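You operate a simulated robot arm through the tools that you are given. There is no shell and no other tool.

The job below is to be done with a simulated robot arm. You get a single attempt, and the scene is never put back.

TASK
Put things in order on the grey workbench. At the end: the black iron weight from the grey workbench stands where the coiled hank stood; the small cream bobbin is in the blue tray; the white clip stands on top of the brown cedar block; the coiled hank from the grey workbench is on the brown large board; whatever was shut is shut again. Leave all else as you found it, and nothing knocked over.

Only the result counts: the job must be done as asked and must still hold three seconds after the hand-in. Knocking over, shifting, dropping, spilling or breaking anything else fails it.

THE ROBOT
A 7-joint arm with a two-finger parallel gripper, fixed in place. Base frame: the origin is at the foot of the arm, x ahead of it, y to its left, z up; the work surface is at about z = 0. Units: m, degrees, N and s.
With the tool pointing down near the work surface it reaches from about 0.22 to 0.58 m from the base axis. Its first joint turns from -66.0 to 66.0 degrees. Payload 2.5 kg.
The TCP is the grasp point between the finger pads, 0.023 m short of the fingertips. In the tool frame z runs along the fingers and y along their closing line. The gripper opens to 0.094 m. The fingers are 0.038 m wide and 0.01 m thick; the gripper's body (0.054 by 0.096 m) begins 0.039 m behind the TCP.
Orientation is that of the tool frame in the base frame, as [roll, pitch, yaw] about the fixed x, y, z axes, in that order (R = Rz(yaw) Ry(pitch) Rx(roll)). With the fingers straight down and closing along the base's y, the tool's x points along the base's -x, its y along +y and its z along -z.

THE INTERFACE
- The arm moves only by the tool drive_tool. Its arguments are lists of equal length, an entry for each row: "dp": the shift along the tool's x, y, z in m, a list of three; "dr": the turn, a rotation vector about the tool's x, y, z in degrees, a list of three. In form: {"dp": [[tx, ty, tz], ...], "dr": [[rx, ry, rz], ...]}. A call has 1 to 20 rows; each row shifts and turns the commanded pose from where the row before left it, along the tool's axes as they then stand. "fingers" is the gripper command, from -1 (shut) to 1 (fully open), values between in proportion, set as the call begins (left out, the last holds). Each row takes 0.2 s and may step no farther than 0.05 m and 8.6 degrees from the row before; otherwise, or with a gripper value out of range, the whole call is refused. A pose out of reach is approached as far as the arm can. The call stops where the force on the tool passes 40 N (or 10 N more than at its start, if that is more) or the arm is blocked; 0.2 s more then pass. The fingers move at their own pace (about 0.108 m/s each) and stop on an object; they squeeze with about 44 N. The grip force told is the motor's: it shows also when the fingers shut on nothing. Time passes only in rows, and 0.2 s behind the last, so rows that do not move let the fingers close. The reply holds the time, the measured pose of the TCP, the force on the tool along the base axes, the opening and the grip force, in the units named above and with some noise, with the torque about the TCP (base axes, N m) and any sound that the robot's microphone picked up, and new pictures: "views" is both (left out), scene, wrist or none.
- Cameras (640 x 400 px; columns grow to the right, rows downward): "scene" is fixed at [0.1075, -0.4147, 0.5218]; the picture's right is [0.87, -0.50, 0.00], its down [-0.39, -0.68, -0.63] and it looks along [0.31, 0.54, -0.78] (base axes); focal length 230 px, centre (320, 200). "wrist" rides on the gripper at [0.086, 0.016, -0.075] in the tool frame; the picture's right is [-0.18, 0.98, 0.00], its down [-0.58, -0.11, -0.81] and it looks along [-0.79, -0.15, 0.59] (tool axes); focal length 243 px, centre (320, 200). There is no depth. A picture from a camera that has moved, and an enlarged one, comes with that camera's place and axes in the base frame and with its lens.
- inspect(camera, box): a new picture of the part [left, top, right, bottom] of that camera's present view, enlarged. The clock stands still meanwhile.
- hand_in(): hands the job in; it is judged then, once.

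Nothing tells you positions but the pictures and the camera data. Unless the task says otherwise, let go and move clear before handing in.

The tools are called after "Emit:" as name(argument=value, ...) on one line, values as JSON. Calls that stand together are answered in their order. drive_tool: Moves the arm, as the interface text tells. Its arguments: {"type":"object","properties":{"dp":{"type":"array","items":{"type":"array","items":{"type":"number"}}},"dr":{"type":"array","items":{"type":"array","items":{"type":"number"}}},"fingers":{"type":"number"},"views":{"type":"string","enum":["both","scene","wrist","none"]}},"required":["dp","dr"]} The other tools are called the same way: inspect (camera, box) takes an enlarged picture of a part of a camera's view; hand_in () hands the job in.

At the start:

```text
t: 0.0
eef_pos: [0.328, -0.0226, 0.277]
tool_rot: [180.0, 0.0, -179.9]
contact_force: [-0.1, 0.4, 0.8]
wrist_torque: [0.01, 0.02, 0.01]
width: 0.0941
grip_force: 0.1
```

scene: 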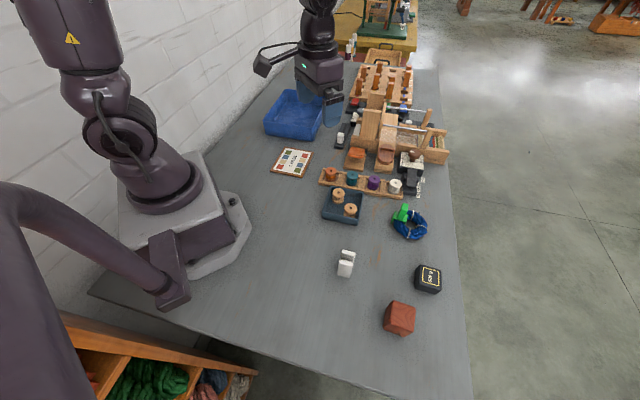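
wrist: 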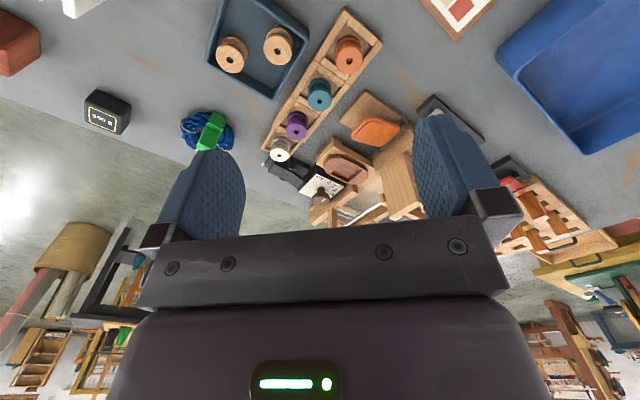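

I see a grey bench with a white clip, brown cedar block, black weight, blue hank with a green tag, a blue-grey tray with bobbins, a peg row, a blue bin and wooden furniture at the far end. First I'll take enlarged pictures to identify everything.

Emit:
inspect(camera="scene", box=[300, 140, 460, 240])

Emit:
inspect(camera="scene", box=[310, 40, 470, 140])

Emit:
inspect(camera="scene", box=[310, 240, 470, 340])

Emit:
inspect(camera="scene", box=[240, 80, 400, 180])

Emit:
inspect(camera="wrist", box=[160, 0, 480, 200])

```text
4.00 times, centred on (380, 190) of scene
camera zoom: at [0.1075, -0.4147, 0.5218], right [0.87, -0.5, 0.0], down [-0.39, -0.68, -0.63], along [0.31, 0.54, -0.78], focal length 922 px, centre (80, 240)
```

zoom: 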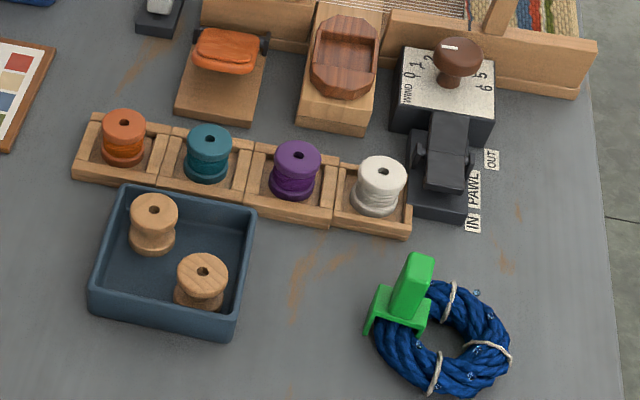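

```text
4.00 times, centred on (390, 90) of scene
camera zoom: at [0.1075, -0.4147, 0.5218], right [0.87, -0.5, 0.0], down [-0.39, -0.68, -0.63], along [0.31, 0.54, -0.78], focal length 922 px, centre (40, 640)
```

zoom: 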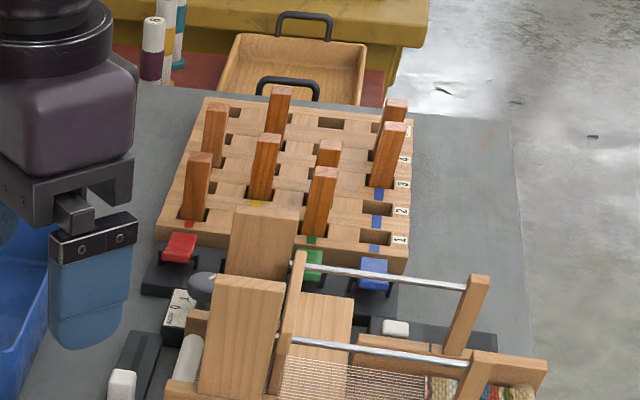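

```text
4.00 times, centred on (390, 290) of scene
camera zoom: at [0.1075, -0.4147, 0.5218], right [0.87, -0.5, 0.0], down [-0.39, -0.68, -0.63], along [0.31, 0.54, -0.78], focal length 922 px, centre (40, -160)
```

zoom: 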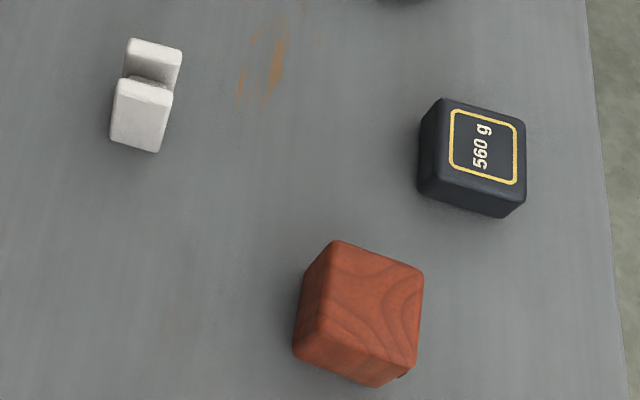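

```text
4.00 times, centred on (320, 130) of scene
camera zoom: at [0.1075, -0.4147, 0.5218], right [0.87, -0.5, 0.0], down [-0.39, -0.68, -0.63], along [0.31, 0.54, -0.78], focal length 922 px, centre (320, 480)
```

zoom: 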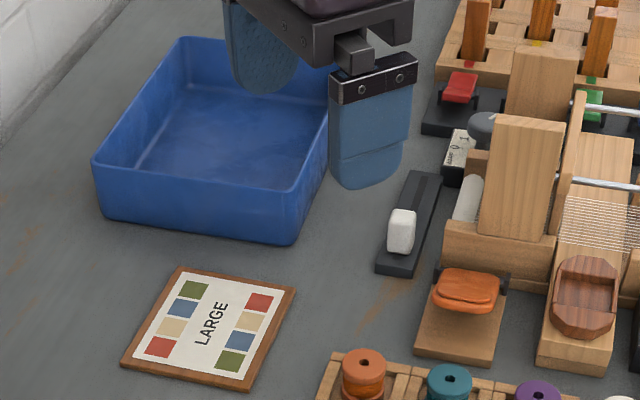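

```text
2.00 times, centred on (320, 100) of wrist
camera zoom: at [0.242, -0.0052, 0.352], right [0.18, 0.98, 0.0], down [0.58, -0.11, 0.81], along [0.79, -0.15, -0.59], focal length 485 px, centre (320, 400)
```

zoom: 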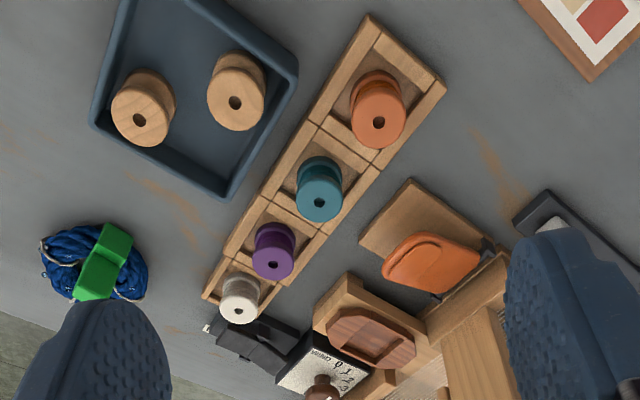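

The layout is roughly clear, but I need to identify which bobbin is the small cream one, which tray is blue, and whether anything is shut. I'll zoom in further.

Emit:
inspect(camera="scene", box=[380, 140, 444, 180])

Emit:
inspect(camera="scene", box=[340, 100, 460, 175])

Emit:
inspect(camera="scene", box=[320, 0, 480, 100])

Emit:
inspect(camera="scene", box=[40, 300, 280, 400])

Emit:
inspect(camera="scene", box=[310, 160, 438, 240])

Emit:
inspect(camera="wrist", box=[300, 80, 460, 240])

Emit:
inspect(camera="wrist", box=[480, 120, 640, 340])

```text
10.00 times, centred on (412, 160) of scene
camera zoom: at [0.1075, -0.4147, 0.5218], right [0.87, -0.5, 0.0], down [-0.39, -0.68, -0.63], along [0.31, 0.54, -0.78], focal length 2305 px, centre (-600, 600)
```

zoom: 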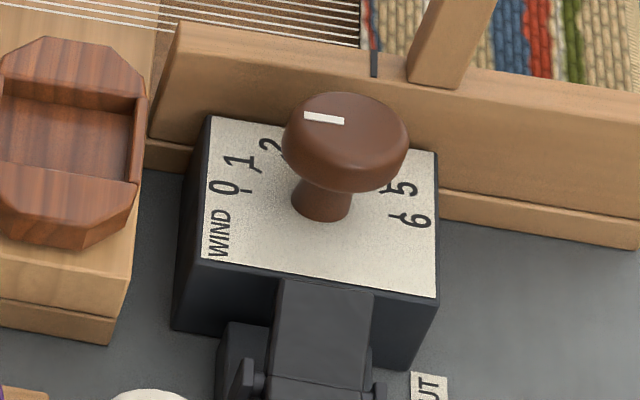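

```text
5.33 times, centred on (400, 138) of scene
camera zoom: at [0.1075, -0.4147, 0.5218], right [0.87, -0.5, 0.0], down [-0.39, -0.68, -0.63], along [0.31, 0.54, -0.78], focal length 1229 px, centre (-107, 533)
```

zoom: 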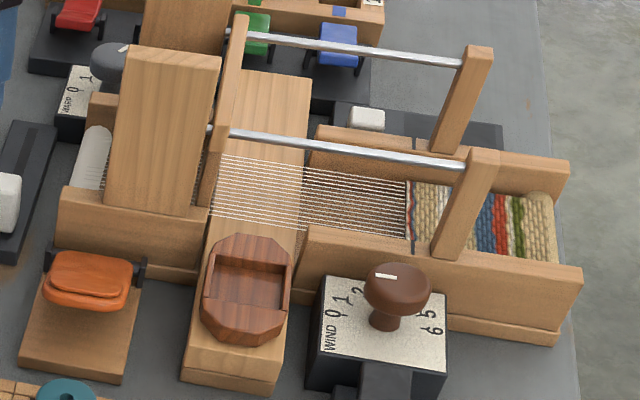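

```text
4.00 times, centred on (400, 50) of scene
camera zoom: at [0.1075, -0.4147, 0.5218], right [0.87, -0.5, 0.0], down [-0.39, -0.68, -0.63], along [0.31, 0.54, -0.78], focal length 922 px, centre (0, 800)
```

zoom: 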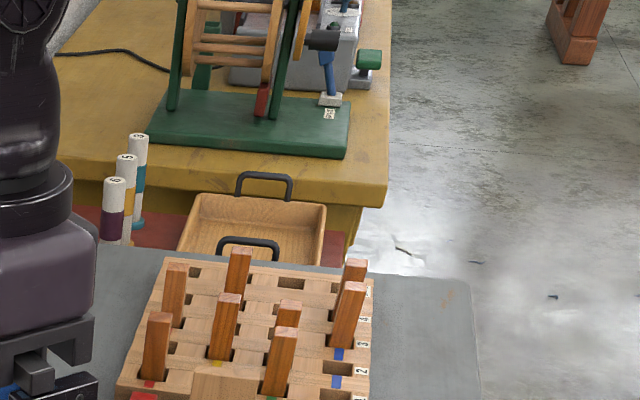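

```text
2.67 times, centred on (160, 350) of scene
camera zoom: at [0.1075, -0.4147, 0.5218], right [0.87, -0.5, 0.0], down [-0.39, -0.68, -0.63], along [0.31, 0.54, -0.78], focal length 615 px, centre (747, -200)
```

zoom: 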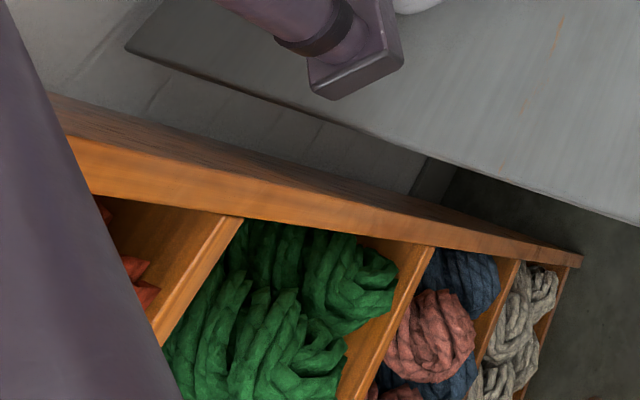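

```text
5.00 times, centred on (374, 200) of scene
camera zoom: at [0.1075, -0.4147, 0.5218], right [0.87, -0.5, 0.0], down [-0.39, -0.68, -0.63], along [0.31, 0.54, -0.78], focal length 1152 px, centre (50, 200)
```

zoom: 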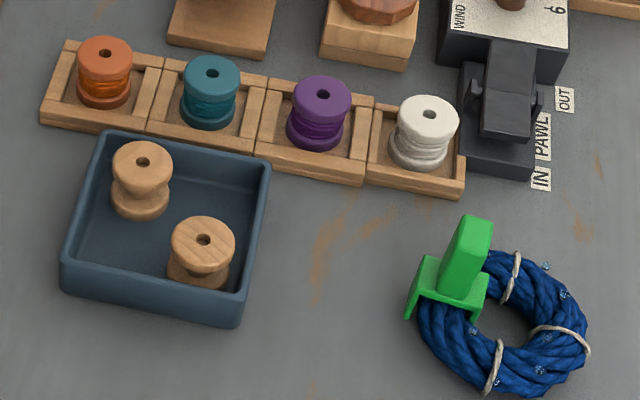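

```text
2.50 times, centred on (380, 160) of wrist
camera zoom: at [0.242, -0.0052, 0.352], right [0.18, 0.98, 0.0], down [0.58, -0.11, 0.81], along [0.79, -0.15, -0.59], focal length 606 px, centre (170, 300)
```

zoom: 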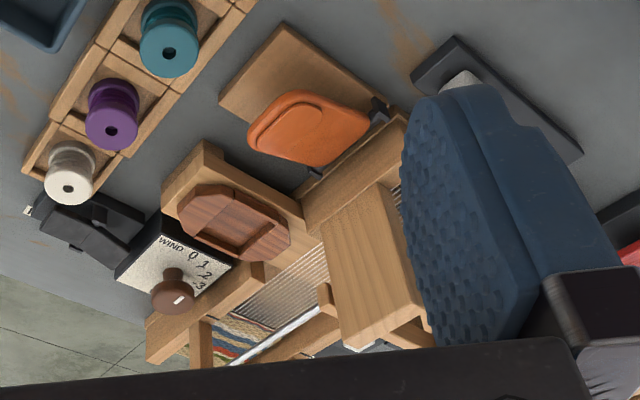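

```text
1.82 times, centred on (560, 230) of wrist
camera zoom: at [0.242, -0.0052, 0.352], right [0.18, 0.98, 0.0], down [0.58, -0.11, 0.81], along [0.79, -0.15, -0.59], focal length 441 px, centre (-116, 146)
```

zoom: 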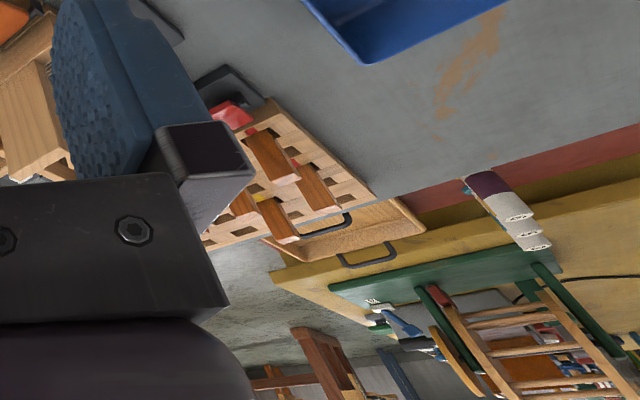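

So far the white bobbin at the end of the rack looks like the cream one, the card reading "LARGE" in a brown frame is the large board, and the bright-blue container is at the left. I'll turn the wrist to look left and then right before touching anything.

Emit:
drive_tool(dp=[[0.01, 0, -0.01], [0.01, 0, -0.01], [0.01, 0, -0.01], [0.01, 0, -0.01], [0.01, 0, 0], [0.01, 0, 0]], dr=[[0, 0, -8], [0, 0, -8], [0, 0, -8], [0, 0, -8], [0, 0, -8], [0, 0, -8]], views="wrist")

```text
t: 1.4
eef_pos: [0.2731, -0.0422, 0.3175]
tool_rot: [-179.9, 0.0, -131.9]
contact_force: [-0.4, 0.2, -0.3]
wrist_torque: [0.03, -0.01, 0.01]
width: 0.0939
grip_force: 0.1
camera wrist: at [0.2036, -0.0946, 0.3921], right [-0.61, 0.79, 0.0], down [0.47, 0.36, 0.81], along [0.64, 0.49, -0.59], focal length 243 px, centre (320, 200)
```

wrist: 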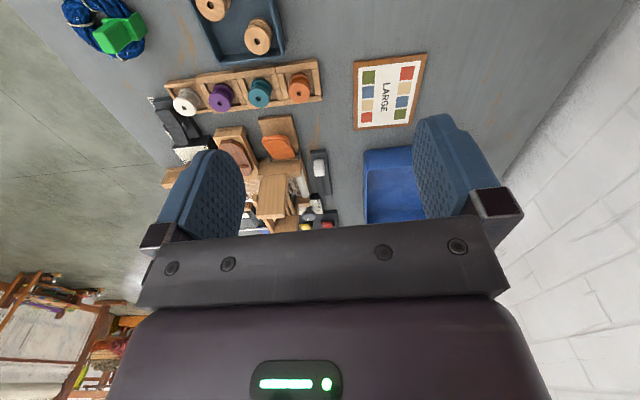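

From here the board, blue container, slate tray, rack and hank all show. I'll enlarge this view to check details.

Emit:
inspect(camera="wrist", box=[50, 0, 210, 100])

Emit:
inspect(camera="wrist", box=[140, 0, 340, 130])

Emit:
inspect(camera="wrist", box=[230, 130, 430, 240])

```text
4.00 times, centred on (130, 50) of wrist
camera zoom: at [0.2036, -0.0946, 0.3921], right [-0.61, 0.79, 0.0], down [0.47, 0.36, 0.81], along [0.64, 0.49, -0.59], focal length 970 px, centre (1080, 800)
```

zoom: 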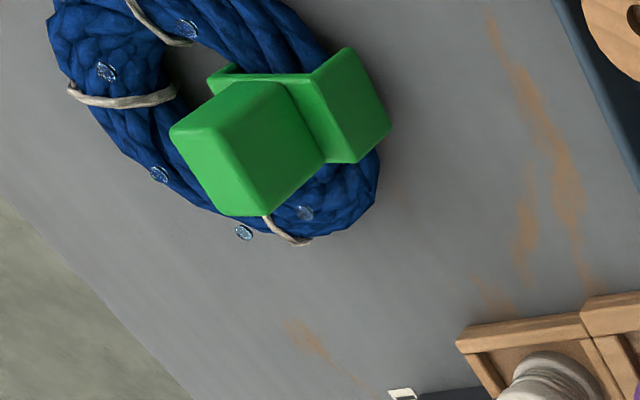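

```text
3.08 times, centred on (240, 65) of wrist
camera zoom: at [0.2036, -0.0946, 0.3921], right [-0.61, 0.79, 0.0], down [0.47, 0.36, 0.81], along [0.64, 0.49, -0.59], focal length 746 px, centre (566, 615)
```

zoom: 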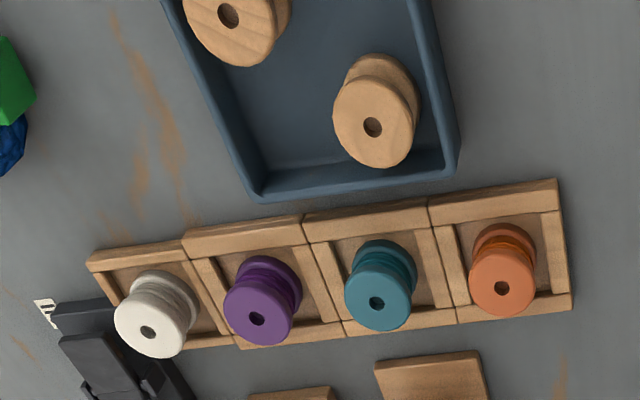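

```text
3.20 times, centred on (330, 185) of wrist
camera zoom: at [0.2036, -0.0946, 0.3921], right [-0.61, 0.79, 0.0], down [0.47, 0.36, 0.81], along [0.64, 0.49, -0.59], focal length 776 px, centre (288, 248)
```

zoom: 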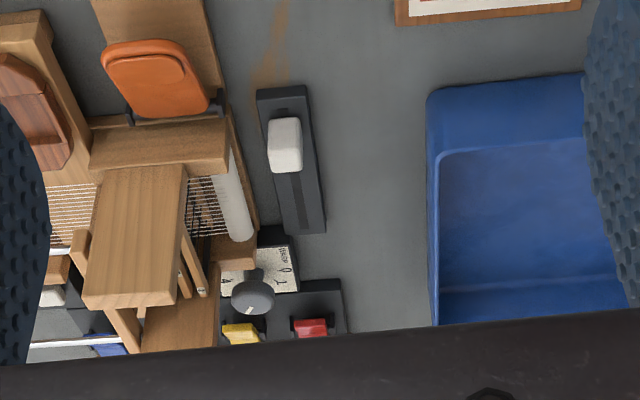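

Nothing else is hidden on the left. Now I'll move above the hank (about x 0.47, y -0.25) and turn the wrist to see the hank and the green clip on it up close.

Emit:
drive_tool(dp=[[0.0043, -0.0458, 0.0112], [0.0043, -0.0458, 0.0112], [0.0043, -0.0458, 0.0112], [0.0043, -0.0458, 0.0112], [0.0043, -0.0458, 0.0112], [0.0043, -0.0458, 0.0112], [0, 0, 0], [0, 0, 0], [0, 0, 0], [0, 0, 0], [0, 0, 0], [0, 0, 0], [0, 0, 0], [0, 0, 0], [0, 0, 0], [0, 0, 0]], dr=[[0, 0, 0], [0, 0, 0], [0, 0, 0], [0, 0, 0], [0, 0, 0], [0, 0, 0], [0, 0, 8], [0, 0, 8], [0, 0, 8], [0, 0, 8], [0, 0, 8], [0, 0, 8], [0, 0, 8], [0, 0, 8], [0, 0, 8], [0, 0, 4]], views="both")

```text
t: 4.8
eef_pos: [0.4608, -0.2458, 0.2514]
tool_rot: [179.9, 0.0, 151.9]
contact_force: [1.4, 0.3, -0.4]
wrist_torque: [0.01, 0.0, -0.02]
width: 0.094
grip_force: 0.1
camera wrist: at [0.3921, -0.1892, 0.3247], right [0.63, 0.78, 0.0], down [0.46, -0.37, 0.81], along [0.63, -0.5, -0.59], focal length 243 px, centre (320, 200)
```

scene: 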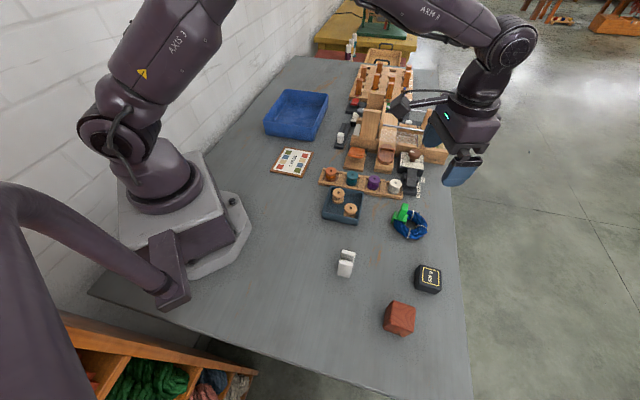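
wrist: 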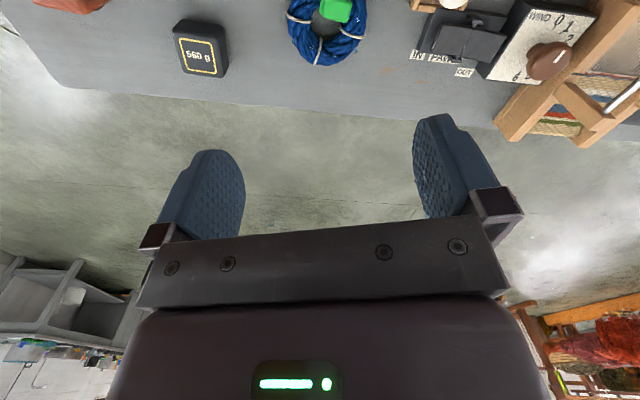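

The hank and green clip show at the top of the wrist picture. I'll enlarge it.

Emit:
inspect(camera="wrist", box=[260, 0, 400, 88])

Emit:
inspect(camera="scene", box=[380, 195, 444, 245])

Emit:
inspect(camera="scene", box=[320, 240, 370, 285])

Emit:
inspect(camera="wrist", box=[400, 0, 640, 150])

```text
4.55 times, centred on (330, 44) of wrist
camera zoom: at [0.3921, -0.1892, 0.3247], right [0.63, 0.78, 0.0], down [0.46, -0.37, 0.81], along [0.63, -0.5, -0.59], focal length 1103 px, centre (274, 909)
```

zoom: 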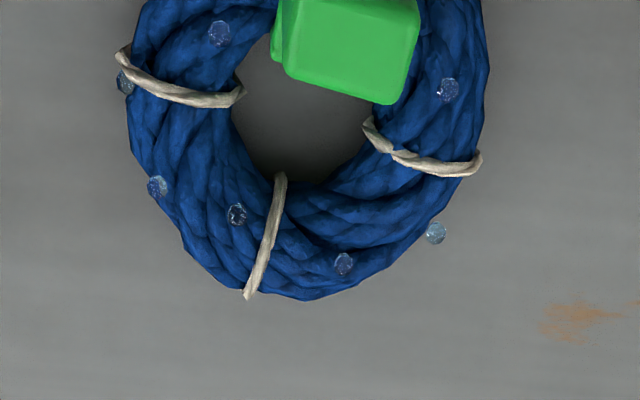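

```text
8.00 times, centred on (412, 220) of scene
camera zoom: at [0.1075, -0.4147, 0.5218], right [0.87, -0.5, 0.0], down [-0.39, -0.68, -0.63], along [0.31, 0.54, -0.78], focal length 1844 px, centre (-416, 40)
```

zoom: 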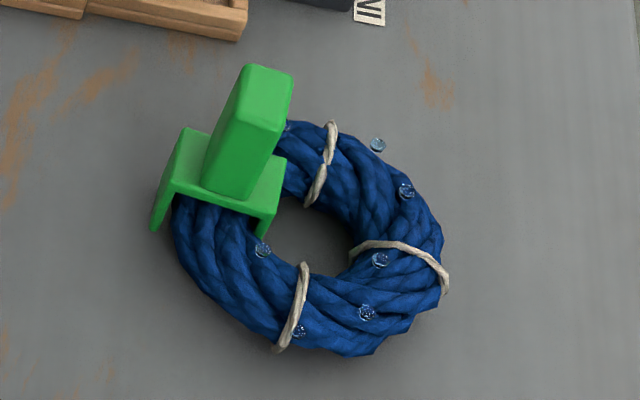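

```text
8.89 times, centred on (345, 262) of scene
camera zoom: at [0.1075, -0.4147, 0.5218], right [0.87, -0.5, 0.0], down [-0.39, -0.68, -0.63], along [0.31, 0.54, -0.78], focal length 2049 px, centre (98, -356)
```

zoom: 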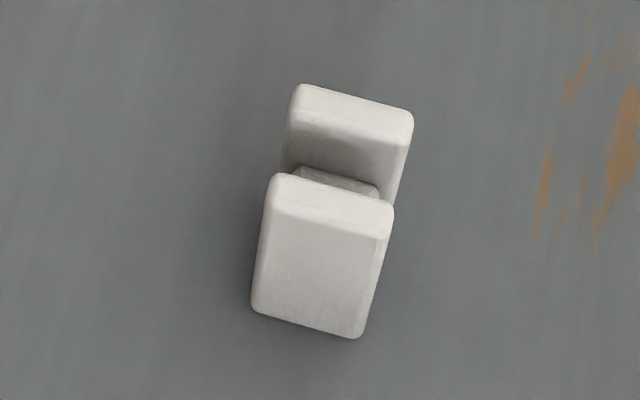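

```text
2.67 times, centred on (520, 75) of wrist
camera zoom: at [0.3921, -0.1892, 0.3247], right [0.63, 0.78, 0.0], down [0.46, -0.37, 0.81], along [0.63, -0.5, -0.59], focal length 647 px, centre (-213, 533)
```

zoom: 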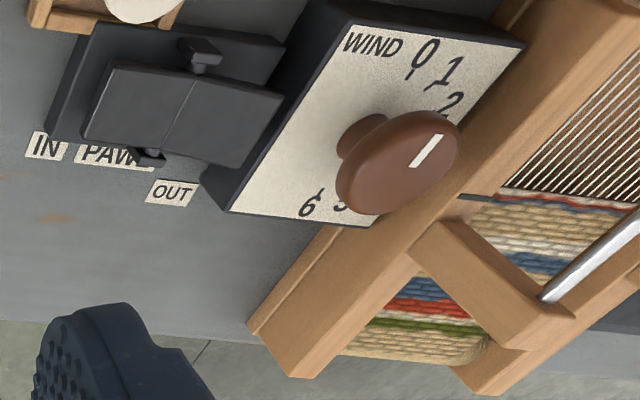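

The green piece is a saddle with an upright block that straddles the hank's tube; it may be the hank's own handle. I'll back the tool off to look at the hank from the robot's side and get its true shape.

Emit:
drive_tool(dp=[[0.04, 0, 0.02], [0.04, 0, 0.02], [0.04, 0, 0.02]], dr=[[0, 0, 0], [0, 0, 0], [0, 0, 0]], views="wrist")

Emit:
inspect(camera="wrist", box=[240, 60, 400, 180])

```text
t: 5.6
eef_pos: [0.3532, -0.1896, 0.1921]
tool_rot: [180.0, 0.0, 151.9]
contact_force: [-0.5, -0.7, -0.2]
wrist_torque: [-0.01, 0.05, -0.01]
width: 0.0939
grip_force: 0.1
camera wrist: at [0.2851, -0.1334, 0.2659], right [0.62, 0.78, 0.0], down [0.46, -0.37, 0.81], along [0.63, -0.5, -0.59], focal length 243 px, centre (320, 200)
```

wrist: 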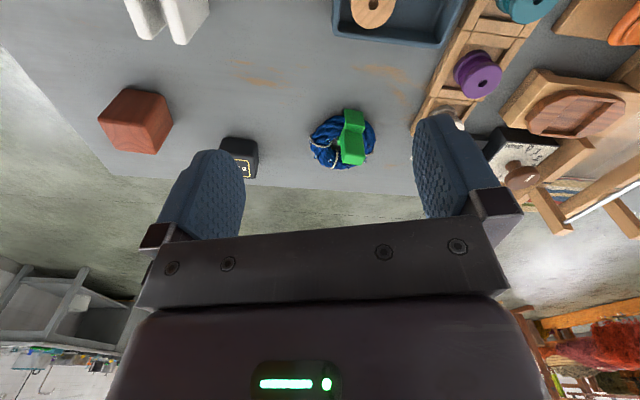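

```text
3.33 times, centred on (320, 120) of wrist
camera zoom: at [0.2851, -0.1334, 0.2659], right [0.62, 0.78, 0.0], down [0.46, -0.37, 0.81], along [0.63, -0.5, -0.59], focal length 809 px, centre (320, 467)
```

zoom: 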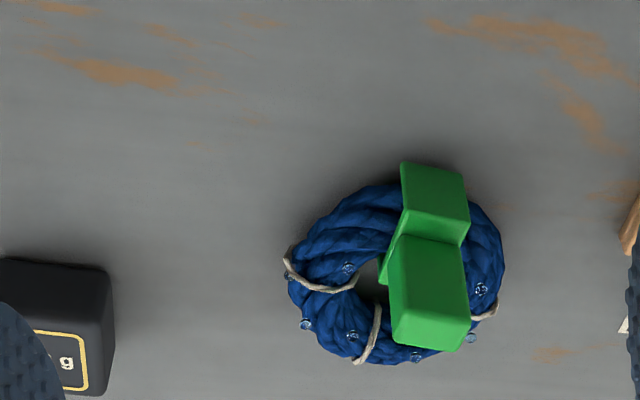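

I'll enlarge the green handle from both cameras to get its size and orientation.

Emit:
inspect(camera="scene", box=[388, 200, 420, 228])

Emit:
inspect(camera="wrist", box=[300, 100, 380, 175])

Emit:
inspect(camera="wrist", box=[90, 0, 250, 180])

```text
14.29 times, centred on (404, 214) of scene
camera zoom: at [0.1076, -0.4147, 0.5218], right [0.87, -0.5, 0.0], down [-0.39, -0.68, -0.63], along [0.31, 0.54, -0.78], focal length 3292 px, centre (-880, 0)
```

zoom: 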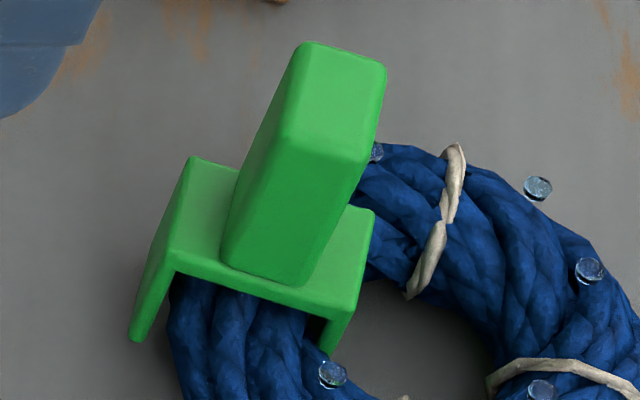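

```text
5.33 times, centred on (340, 138) of wrist
camera zoom: at [0.2851, -0.1334, 0.2659], right [0.62, 0.78, 0.0], down [0.46, -0.37, 0.81], along [0.63, -0.5, -0.59], focal length 1294 px, centre (213, 533)
```

zoom: 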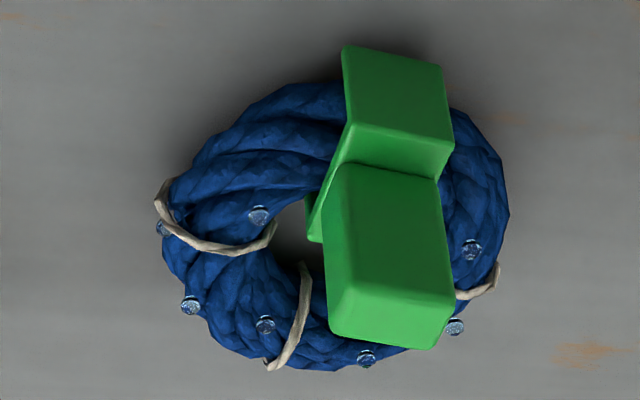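

```text
2.22 times, centred on (170, 90) of wrist
camera zoom: at [0.2851, -0.1334, 0.2659], right [0.62, 0.78, 0.0], down [0.46, -0.37, 0.81], along [0.63, -0.5, -0.59], focal length 539 px, centre (653, 444)
```

zoom: 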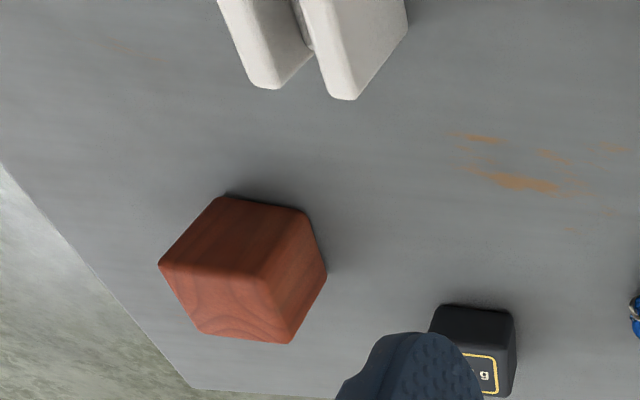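

The green handle is a block about 15 mm (radial) × 22 mm, top at z≈0.067, centred near (0.459, -0.226), with the hank centre near (0.472, -0.251). I'll turn the gripper so it closes along the handle's short side and hover above it.

Emit:
drive_tool(dp=[[0, 0, 0], [0, 0, 0], [0, 0, 0], [0, 0, 0], [0, 0, 0], [0, 0, 0], [0, 0, 0], [0, 0, 0], [0, 0, 0], [-0.0188, -0.0321, 0.0107], [-0.0188, -0.0321, 0.0107], [-0.0188, -0.0321, 0.0207], [0, 0, 0]], dr=[[0, 0, -7.67], [0, 0, -7.67], [0, 0, -7.67], [0, 0, -7.67], [0, 0, -7.67], [0, 0, -7.67], [0, 0, -7.67], [0, 0, -7.67], [0, 0, -7.67], [0, 0, 0], [0, 0, 0], [0, 0, 0], [0, 0, 0]], fingers=0.2, views="both")

Emit:
inspect(camera="wrist", box=[240, 20, 400, 180])

```text
t: 8.4
eef_pos: [0.4595, -0.2247, 0.1487]
tool_rot: [180.0, 0.0, -138.9]
contact_force: [-0.2, -0.3, 0.4]
wrist_torque: [0.0, 0.01, -0.02]
width: 0.0563
grip_force: 0.2
camera wrist: at [0.3845, -0.2686, 0.2232], right [-0.51, 0.86, 0.0], down [0.51, 0.3, 0.81], along [0.69, 0.41, -0.59], focal length 243 px, centre (320, 200)
```

scene: 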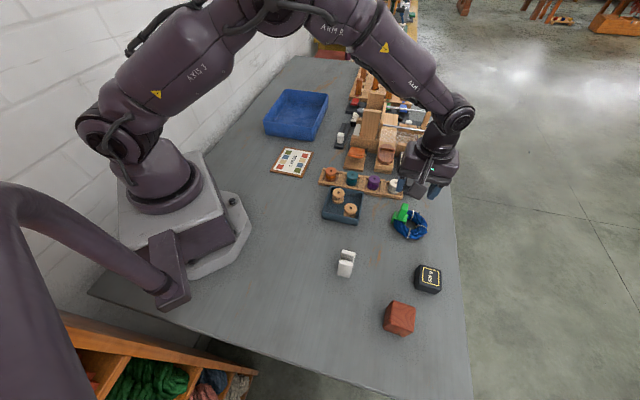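
wrist: 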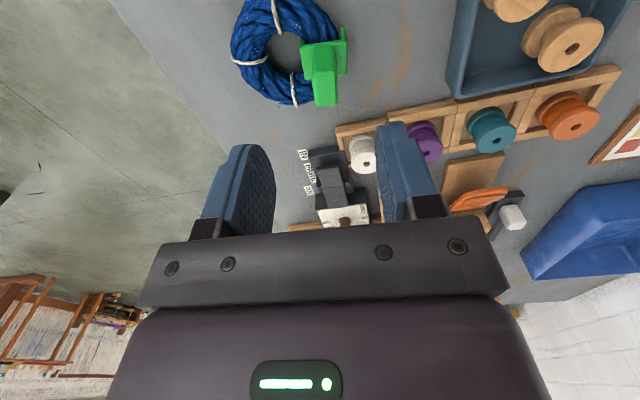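

```text
2.50 times, centred on (320, 100) of wrist
camera zoom: at [0.3845, -0.2686, 0.2232], right [-0.51, 0.86, 0.0], down [0.51, 0.3, 0.81], along [0.69, 0.41, -0.59], focal length 606 px, centre (320, 450)
```

zoom: 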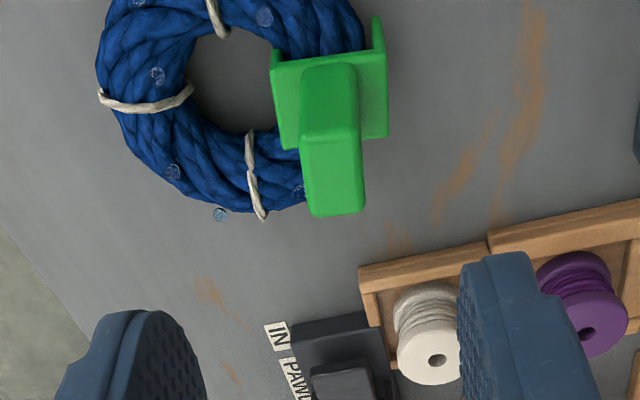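

The handle shows nearly under the tool. I'll correct a few mm and go halfway down, then check again.

Emit:
drive_tool(dp=[[-0.0015, 0.0015, 0.02], [-0.0015, 0.0015, 0.02], [0, 0, 0.01], [0, 0, 0]], dr=[[0, 0, 0], [0, 0, 0], [0, 0, 0], [0, 0, 0]], views="wrist")

Emit:
inspect(camera="wrist", box=[240, 60, 400, 220])

```text
t: 9.4
eef_pos: [0.4611, -0.2211, 0.0998]
tool_rot: [180.0, 0.0, -138.8]
contact_force: [0.6, 0.0, -0.2]
wrist_torque: [0.03, 0.0, -0.04]
width: 0.0565
grip_force: 0.1
camera wrist: at [0.3846, -0.2641, 0.1731], right [-0.51, 0.86, 0.0], down [0.51, 0.3, 0.81], along [0.7, 0.41, -0.59], focal length 243 px, centre (320, 200)
```

wrist: 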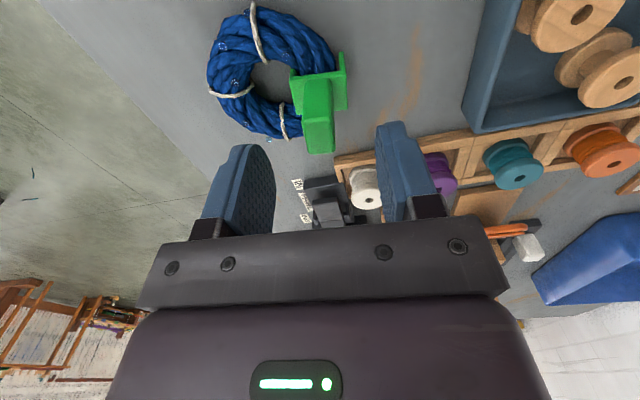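

```text
2.50 times, centred on (320, 140) of wrist
camera zoom: at [0.3846, -0.2641, 0.1731], right [-0.51, 0.86, 0.0], down [0.51, 0.3, 0.81], along [0.7, 0.41, -0.59], focal length 606 px, centre (320, 350)
```

zoom: 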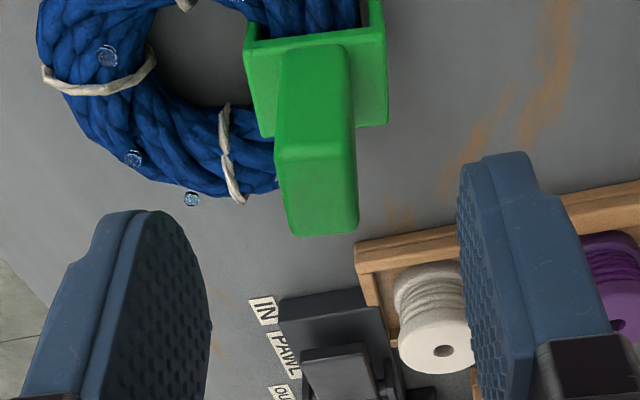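

Well aligned; the handle is turned about 4° from the gripper, so I'll correct that, descend to z≈0.057 and close on the handle.

Emit:
drive_tool(dp=[[-0.0015, 0, 0.012], [0, 0, 0.012], [0, 0, 0.01], [0, 0, 0.008], [0, 0, 0]], dr=[[0, 0, 2], [0, 0, 2], [0, 0, 0], [0, 0, 0], [0, 0, 0]], views="both")

Emit:
inspect(camera="wrist", box=[220, 90, 420, 250])

Emit:
inspect(camera="scene", box=[372, 180, 452, 245])

```text
t: 10.6
eef_pos: [0.4606, -0.2201, 0.0567]
tool_rot: [-180.0, -0.1, -142.9]
contact_force: [-1.0, -0.3, 0.1]
wrist_torque: [-0.01, -0.03, -0.01]
width: 0.0564
grip_force: 0.0
camera wrist: at [0.383, -0.2574, 0.1306], right [-0.45, 0.9, 0.0], down [0.53, 0.26, 0.81], along [0.72, 0.36, -0.59], focal length 243 px, centre (320, 200)
```

scene: 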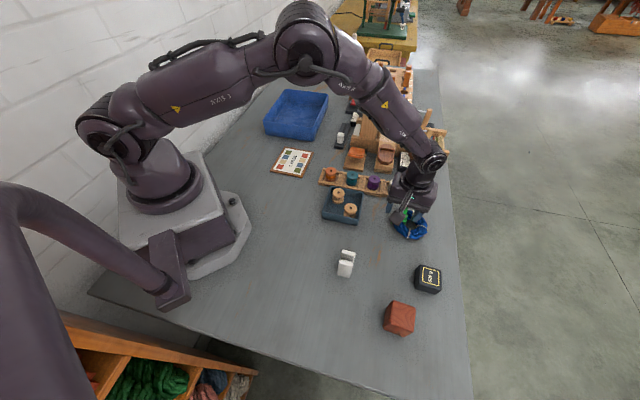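
wrist: 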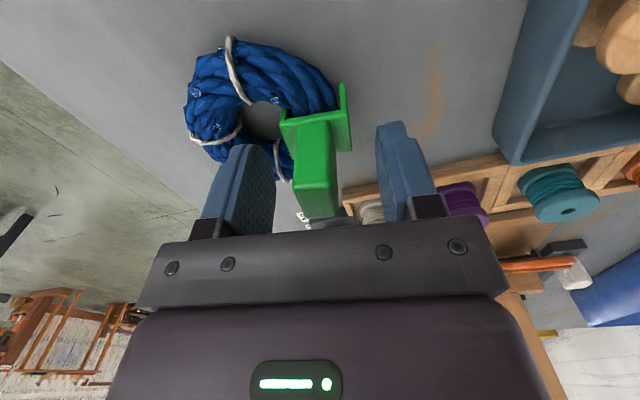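

```text
2.50 times, centred on (320, 170) of wrist
camera zoom: at [0.383, -0.2574, 0.1306], right [-0.45, 0.9, 0.0], down [0.53, 0.26, 0.81], along [0.72, 0.36, -0.59], focal length 606 px, centre (320, 275)
```

zoom: 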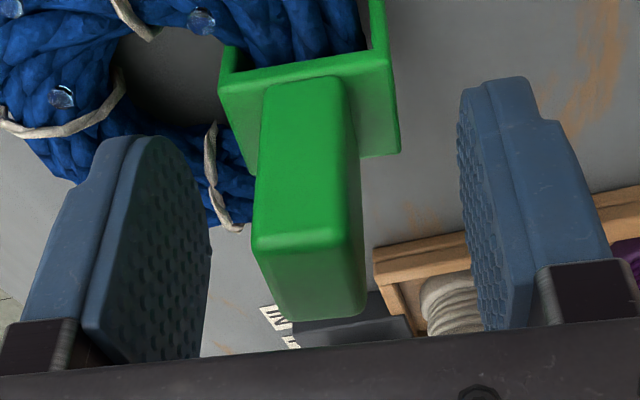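

```text
6.15 times, centred on (412, 212) of scene
camera zoom: at [0.1075, -0.4147, 0.5218], right [0.87, -0.5, 0.0], down [-0.39, -0.68, -0.63], along [0.31, 0.54, -0.78], focal length 1418 px, centre (-246, 123)
```

zoom: 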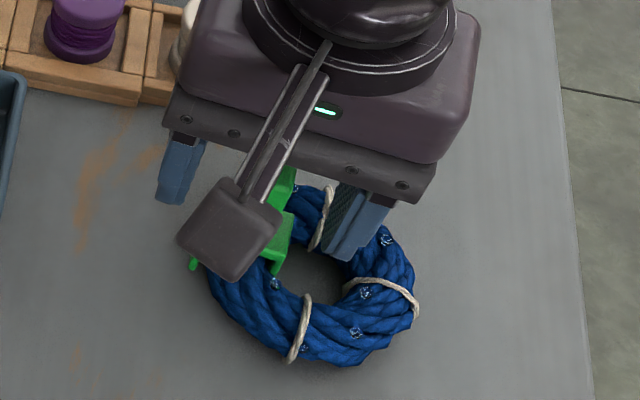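

The handle is squarely between the pads. Closing.

Emit:
drive_tool(dp=[[0, 0, 0], [0, 0, 0], [0, 0, 0]], dr=[[0, 0, 0], [0, 0, 0], [0, 0, 0]], fingers=-1, views="wrist")

```text
t: 11.4
eef_pos: [0.462, -0.2189, 0.0555]
tool_rot: [-180.0, 0.0, -142.9]
contact_force: [0.7, -0.6, 0.8]
wrist_torque: [0.02, -0.04, 0.04]
width: 0.0151
grip_force: 44.0
camera wrist: at [0.3829, -0.2574, 0.1306], right [-0.45, 0.9, 0.0], down [0.53, 0.26, 0.81], along [0.72, 0.36, -0.59], focal length 243 px, centre (320, 200)
```

wrist: 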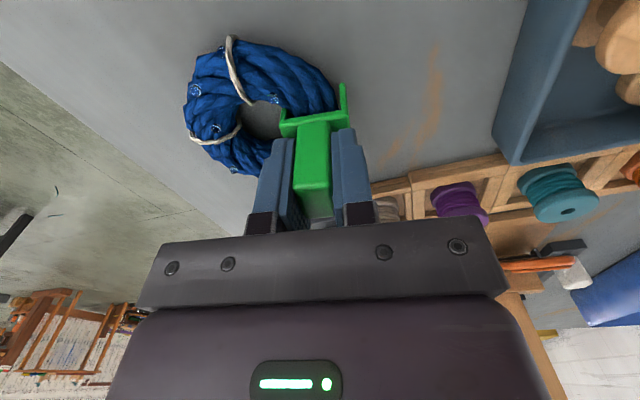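

Gripped at 15 mm, as estimated. I'll lift a little and see whether the hank comes with the clip.

Emit:
drive_tool(dp=[[0, 0, -0.005], [0, 0, -0.005], [0, 0, -0.005], [0, 0, 0]], dr=[[0, 0, 0], [0, 0, 0], [0, 0, 0], [0, 0, 0]], views="both")

Emit:
inspect(camera="scene", box=[372, 180, 452, 245])

Emit:
inspect(camera="wrist", box=[160, 20, 380, 220])

```text
t: 12.4
eef_pos: [0.4604, -0.2201, 0.0714]
tool_rot: [-180.0, 0.1, -143.0]
contact_force: [1.0, -0.5, -0.3]
wrist_torque: [0.02, 0.04, -0.02]
width: 0.015
grip_force: 43.8
camera wrist: at [0.3828, -0.2573, 0.1457], right [-0.45, 0.9, 0.0], down [0.53, 0.26, 0.81], along [0.72, 0.36, -0.59], focal length 243 px, centre (320, 200)
```

scene: 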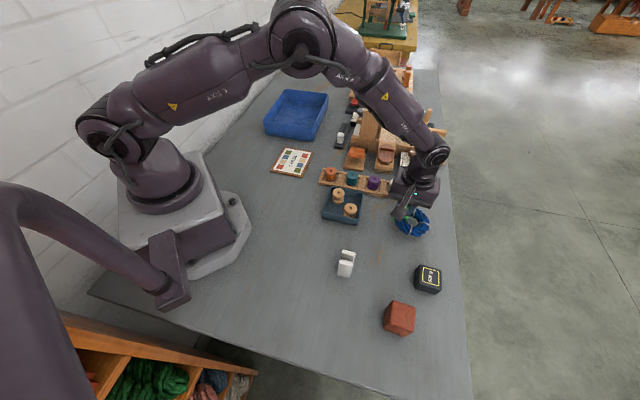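
wrist: 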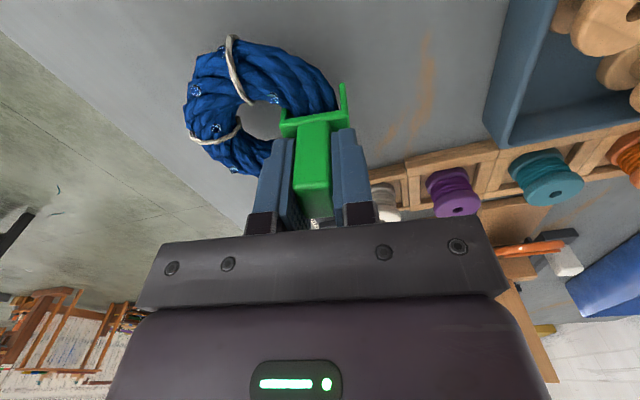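

```text
6.15 times, centred on (412, 212) of scene
camera zoom: at [0.1075, -0.4147, 0.5218], right [0.87, -0.5, 0.0], down [-0.39, -0.68, -0.63], along [0.31, 0.54, -0.78], focal length 1418 px, centre (-246, 123)
```

zoom: 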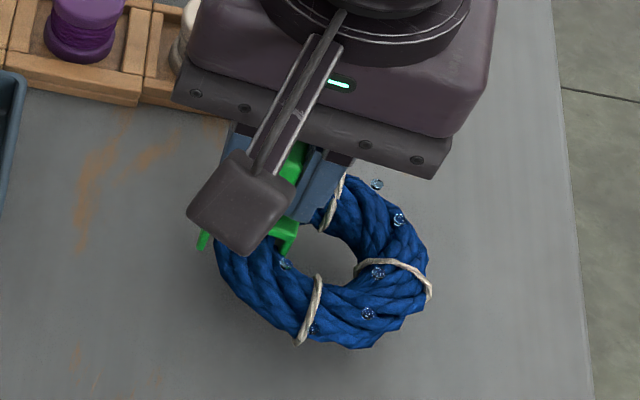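

```text
2.00 times, centred on (270, 120) of wrist
camera zoom: at [0.3828, -0.2573, 0.1457], right [-0.45, 0.9, 0.0], down [0.53, 0.26, 0.81], along [0.72, 0.36, -0.59], focal length 485 px, centre (420, 360)
```

zoom: 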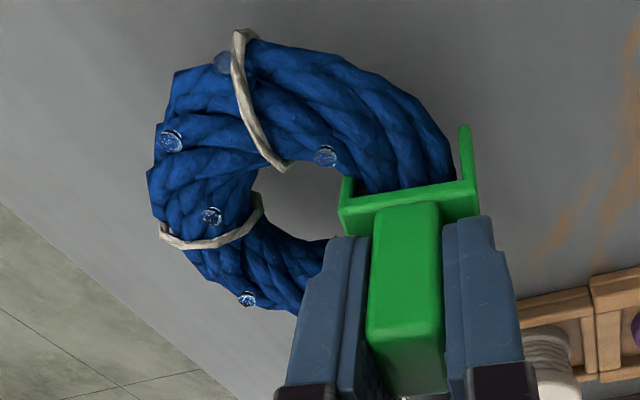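

The hank comes up with the clip as one piece. Its centre sits about 33 mm from the grip point. I'll lift clear and carry it over toward the board (centre ≈ (0.316, 0.125)).

Emit:
drive_tool(dp=[[0, 0, -0.02], [0, 0, -0.03], [0, 0, -0.03], [0, 0, -0.03], [0, 0, -0.02], [-0.00857, 0.03286, 0], [-0.00857, 0.03286, 0], [-0.00857, 0.03286, 0], [-0.00857, 0.03286, 0], [-0.00857, 0.03286, 0], [-0.00857, 0.03286, 0], [-0.00857, 0.03286, 0], [-0.00857, 0.03286, 0], [-0.00857, 0.03286, 0], [-0.00857, 0.03286, 0], [-0.00857, 0.03286, 0], [-0.00857, 0.03286, 0], [0, 0, 0]], dr=[[0, 0, 0], [0, 0, 0], [0, 0, 0], [0, 0, 0], [0, 0, 0], [0, 0, 0], [0, 0, 0], [0, 0, 0], [0, 0, 0], [0, 0, 0], [0, 0, 0], [0, 0, 0], [0, 0, 0], [0, 0, 0], [0, 0, 0], [0, 0, 0], [0, 0, 0], [0, 0, 0]], views="both")

Emit:
inspect(camera="wrist", box=[160, 0, 480, 200])

```text
t: 16.2
eef_pos: [0.3054, 0.1563, 0.2006]
tool_rot: [180.0, 0.0, -143.0]
contact_force: [-0.2, -1.0, -1.3]
wrist_torque: [-0.01, 0.02, -0.03]
width: 0.0151
grip_force: 43.9
camera wrist: at [0.2273, 0.119, 0.2745], right [-0.44, 0.9, 0.0], down [0.53, 0.26, 0.81], along [0.72, 0.36, -0.59], focal length 243 px, centre (320, 200)
```

scene: 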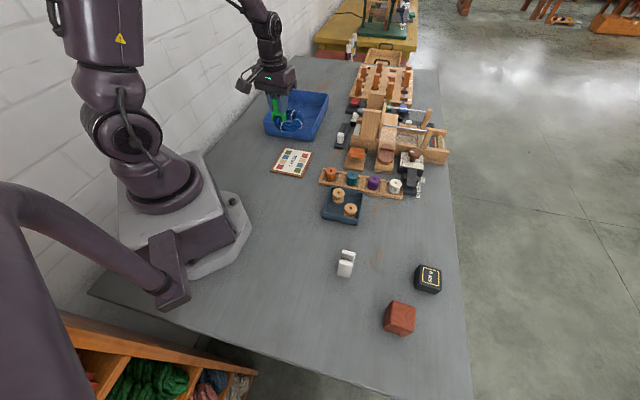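
wrist: 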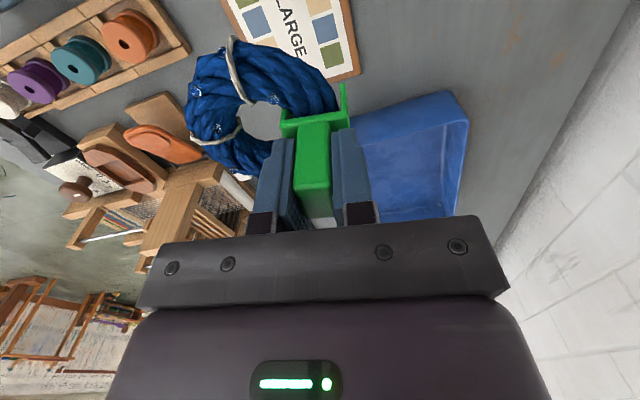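

```text
2.00 times, centred on (320, 100) of wrist
camera zoom: at [0.2273, 0.119, 0.2745], right [-0.44, 0.9, 0.0], down [0.53, 0.26, 0.81], along [0.72, 0.36, -0.59], focal length 485 px, centre (320, 400)
```

zoom: 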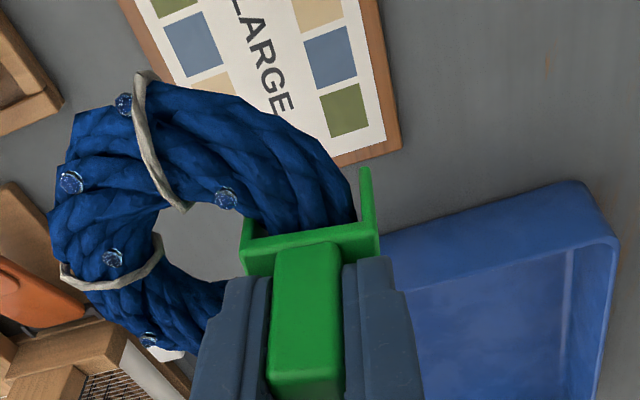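

The hank hangs steadily; refined estimates put the board's centre at about (0.3175, 0.131). I'll shift slightly and lower to just above the board for a check.

Emit:
drive_tool(dp=[[-0.0024, 0.0032, 0.03], [0, 0, 0.03], [0, 0, 0.03], [0, 0, 0.02], [0, 0, 0.01], [0, 0, 0]], dr=[[0, 0, 0], [0, 0, 0], [0, 0, 0], [0, 0, 0], [0, 0, 0], [0, 0, 0]], views="both")

Emit:
inspect(camera="scene", box=[255, 130, 335, 190])

Emit:
inspect(camera="wrist", box=[140, 0, 440, 200])

```text
t: 17.6
eef_pos: [0.3052, 0.1622, 0.0808]
tool_rot: [180.0, -0.1, -142.9]
contact_force: [-0.4, 0.7, -0.4]
wrist_torque: [-0.01, -0.01, 0.0]
width: 0.0149
grip_force: 44.0
camera wrist: at [0.228, 0.1234, 0.1551], right [-0.45, 0.9, 0.0], down [0.53, 0.26, 0.81], along [0.72, 0.36, -0.59], focal length 243 px, centre (320, 200)
```

scene: 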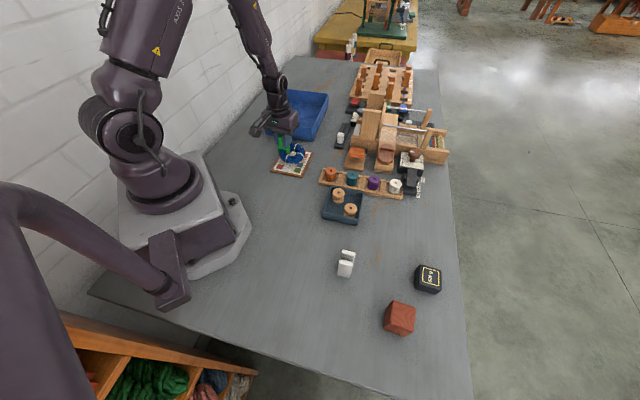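
wrist: 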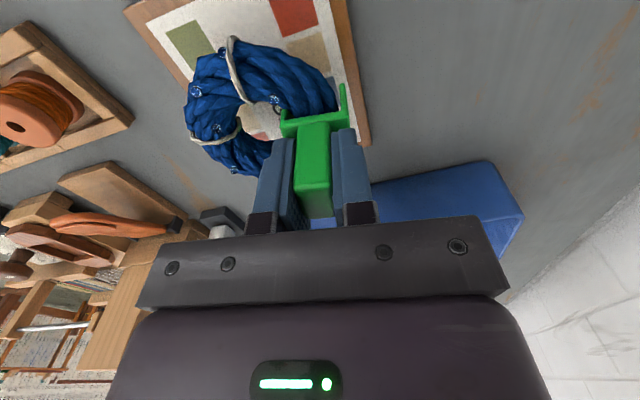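

```text
6.67 times, centred on (295, 160) of scene
camera zoom: at [0.1075, -0.4147, 0.5218], right [0.87, -0.5, 0.0], down [-0.39, -0.68, -0.63], along [0.31, 0.54, -0.78], focal length 1536 px, centre (487, 467)
```

zoom: 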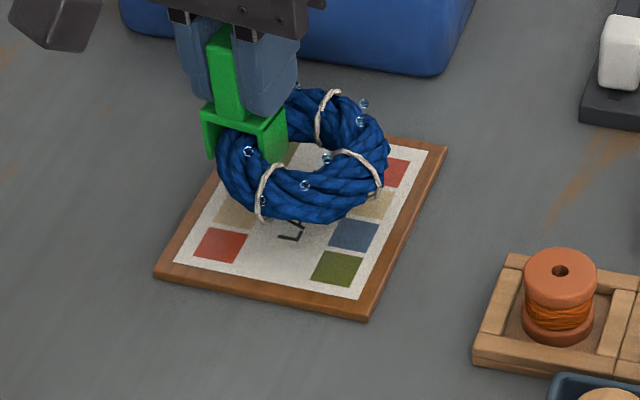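

```text
2.00 times, centred on (290, 100) of wrist
camera zoom: at [0.228, 0.1234, 0.1551], right [-0.45, 0.9, 0.0], down [0.53, 0.26, 0.81], along [0.72, 0.36, -0.59], focal length 485 px, centre (380, 400)
```

zoom: 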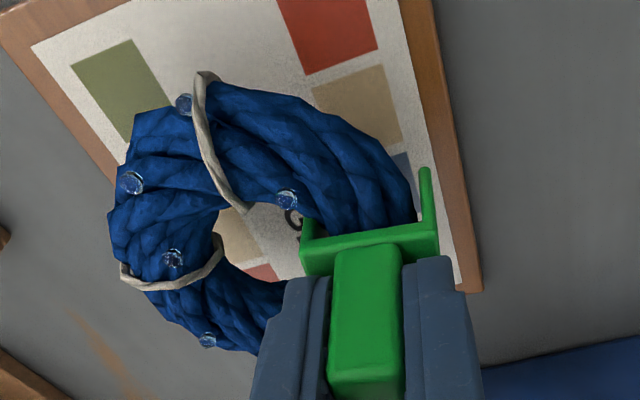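

Hank and board centres agree to a few mm. I'll trim the position and lower gently.

Emit:
drive_tool(dp=[[0.0024, -0.0016, 0.005], [0, 0, 0.004], [0, 0, 0.003], [0, 0, 0.001], [0, 0, 0]], dr=[[0, 0, 0], [0, 0, 0], [0, 0, 0], [0, 0, 0], [0, 0, 0]], views="none")

Emit:
inspect(camera="scene", box=[255, 130, 335, 190])

```text
t: 18.8
eef_pos: [0.3062, 0.1582, 0.0687]
tool_rot: [180.0, 0.0, -142.9]
contact_force: [0.7, -0.5, 0.0]
wrist_torque: [0.02, 0.0, 0.02]
width: 0.0152
grip_force: 44.5
```

```text
6.67 times, centred on (295, 160) of scene
camera zoom: at [0.1075, -0.4147, 0.5218], right [0.87, -0.5, 0.0], down [-0.39, -0.68, -0.63], along [0.31, 0.54, -0.78], focal length 1536 px, centre (487, 467)
```

zoom: 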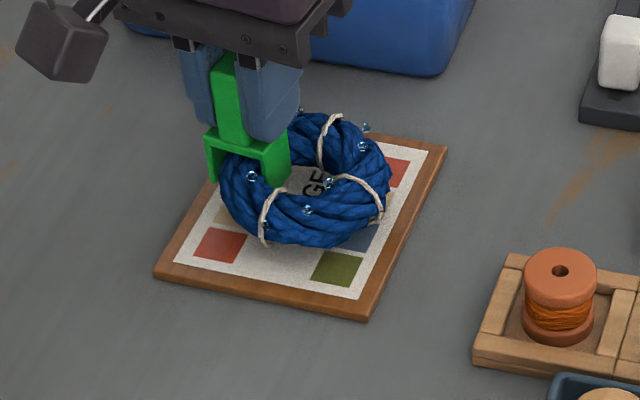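

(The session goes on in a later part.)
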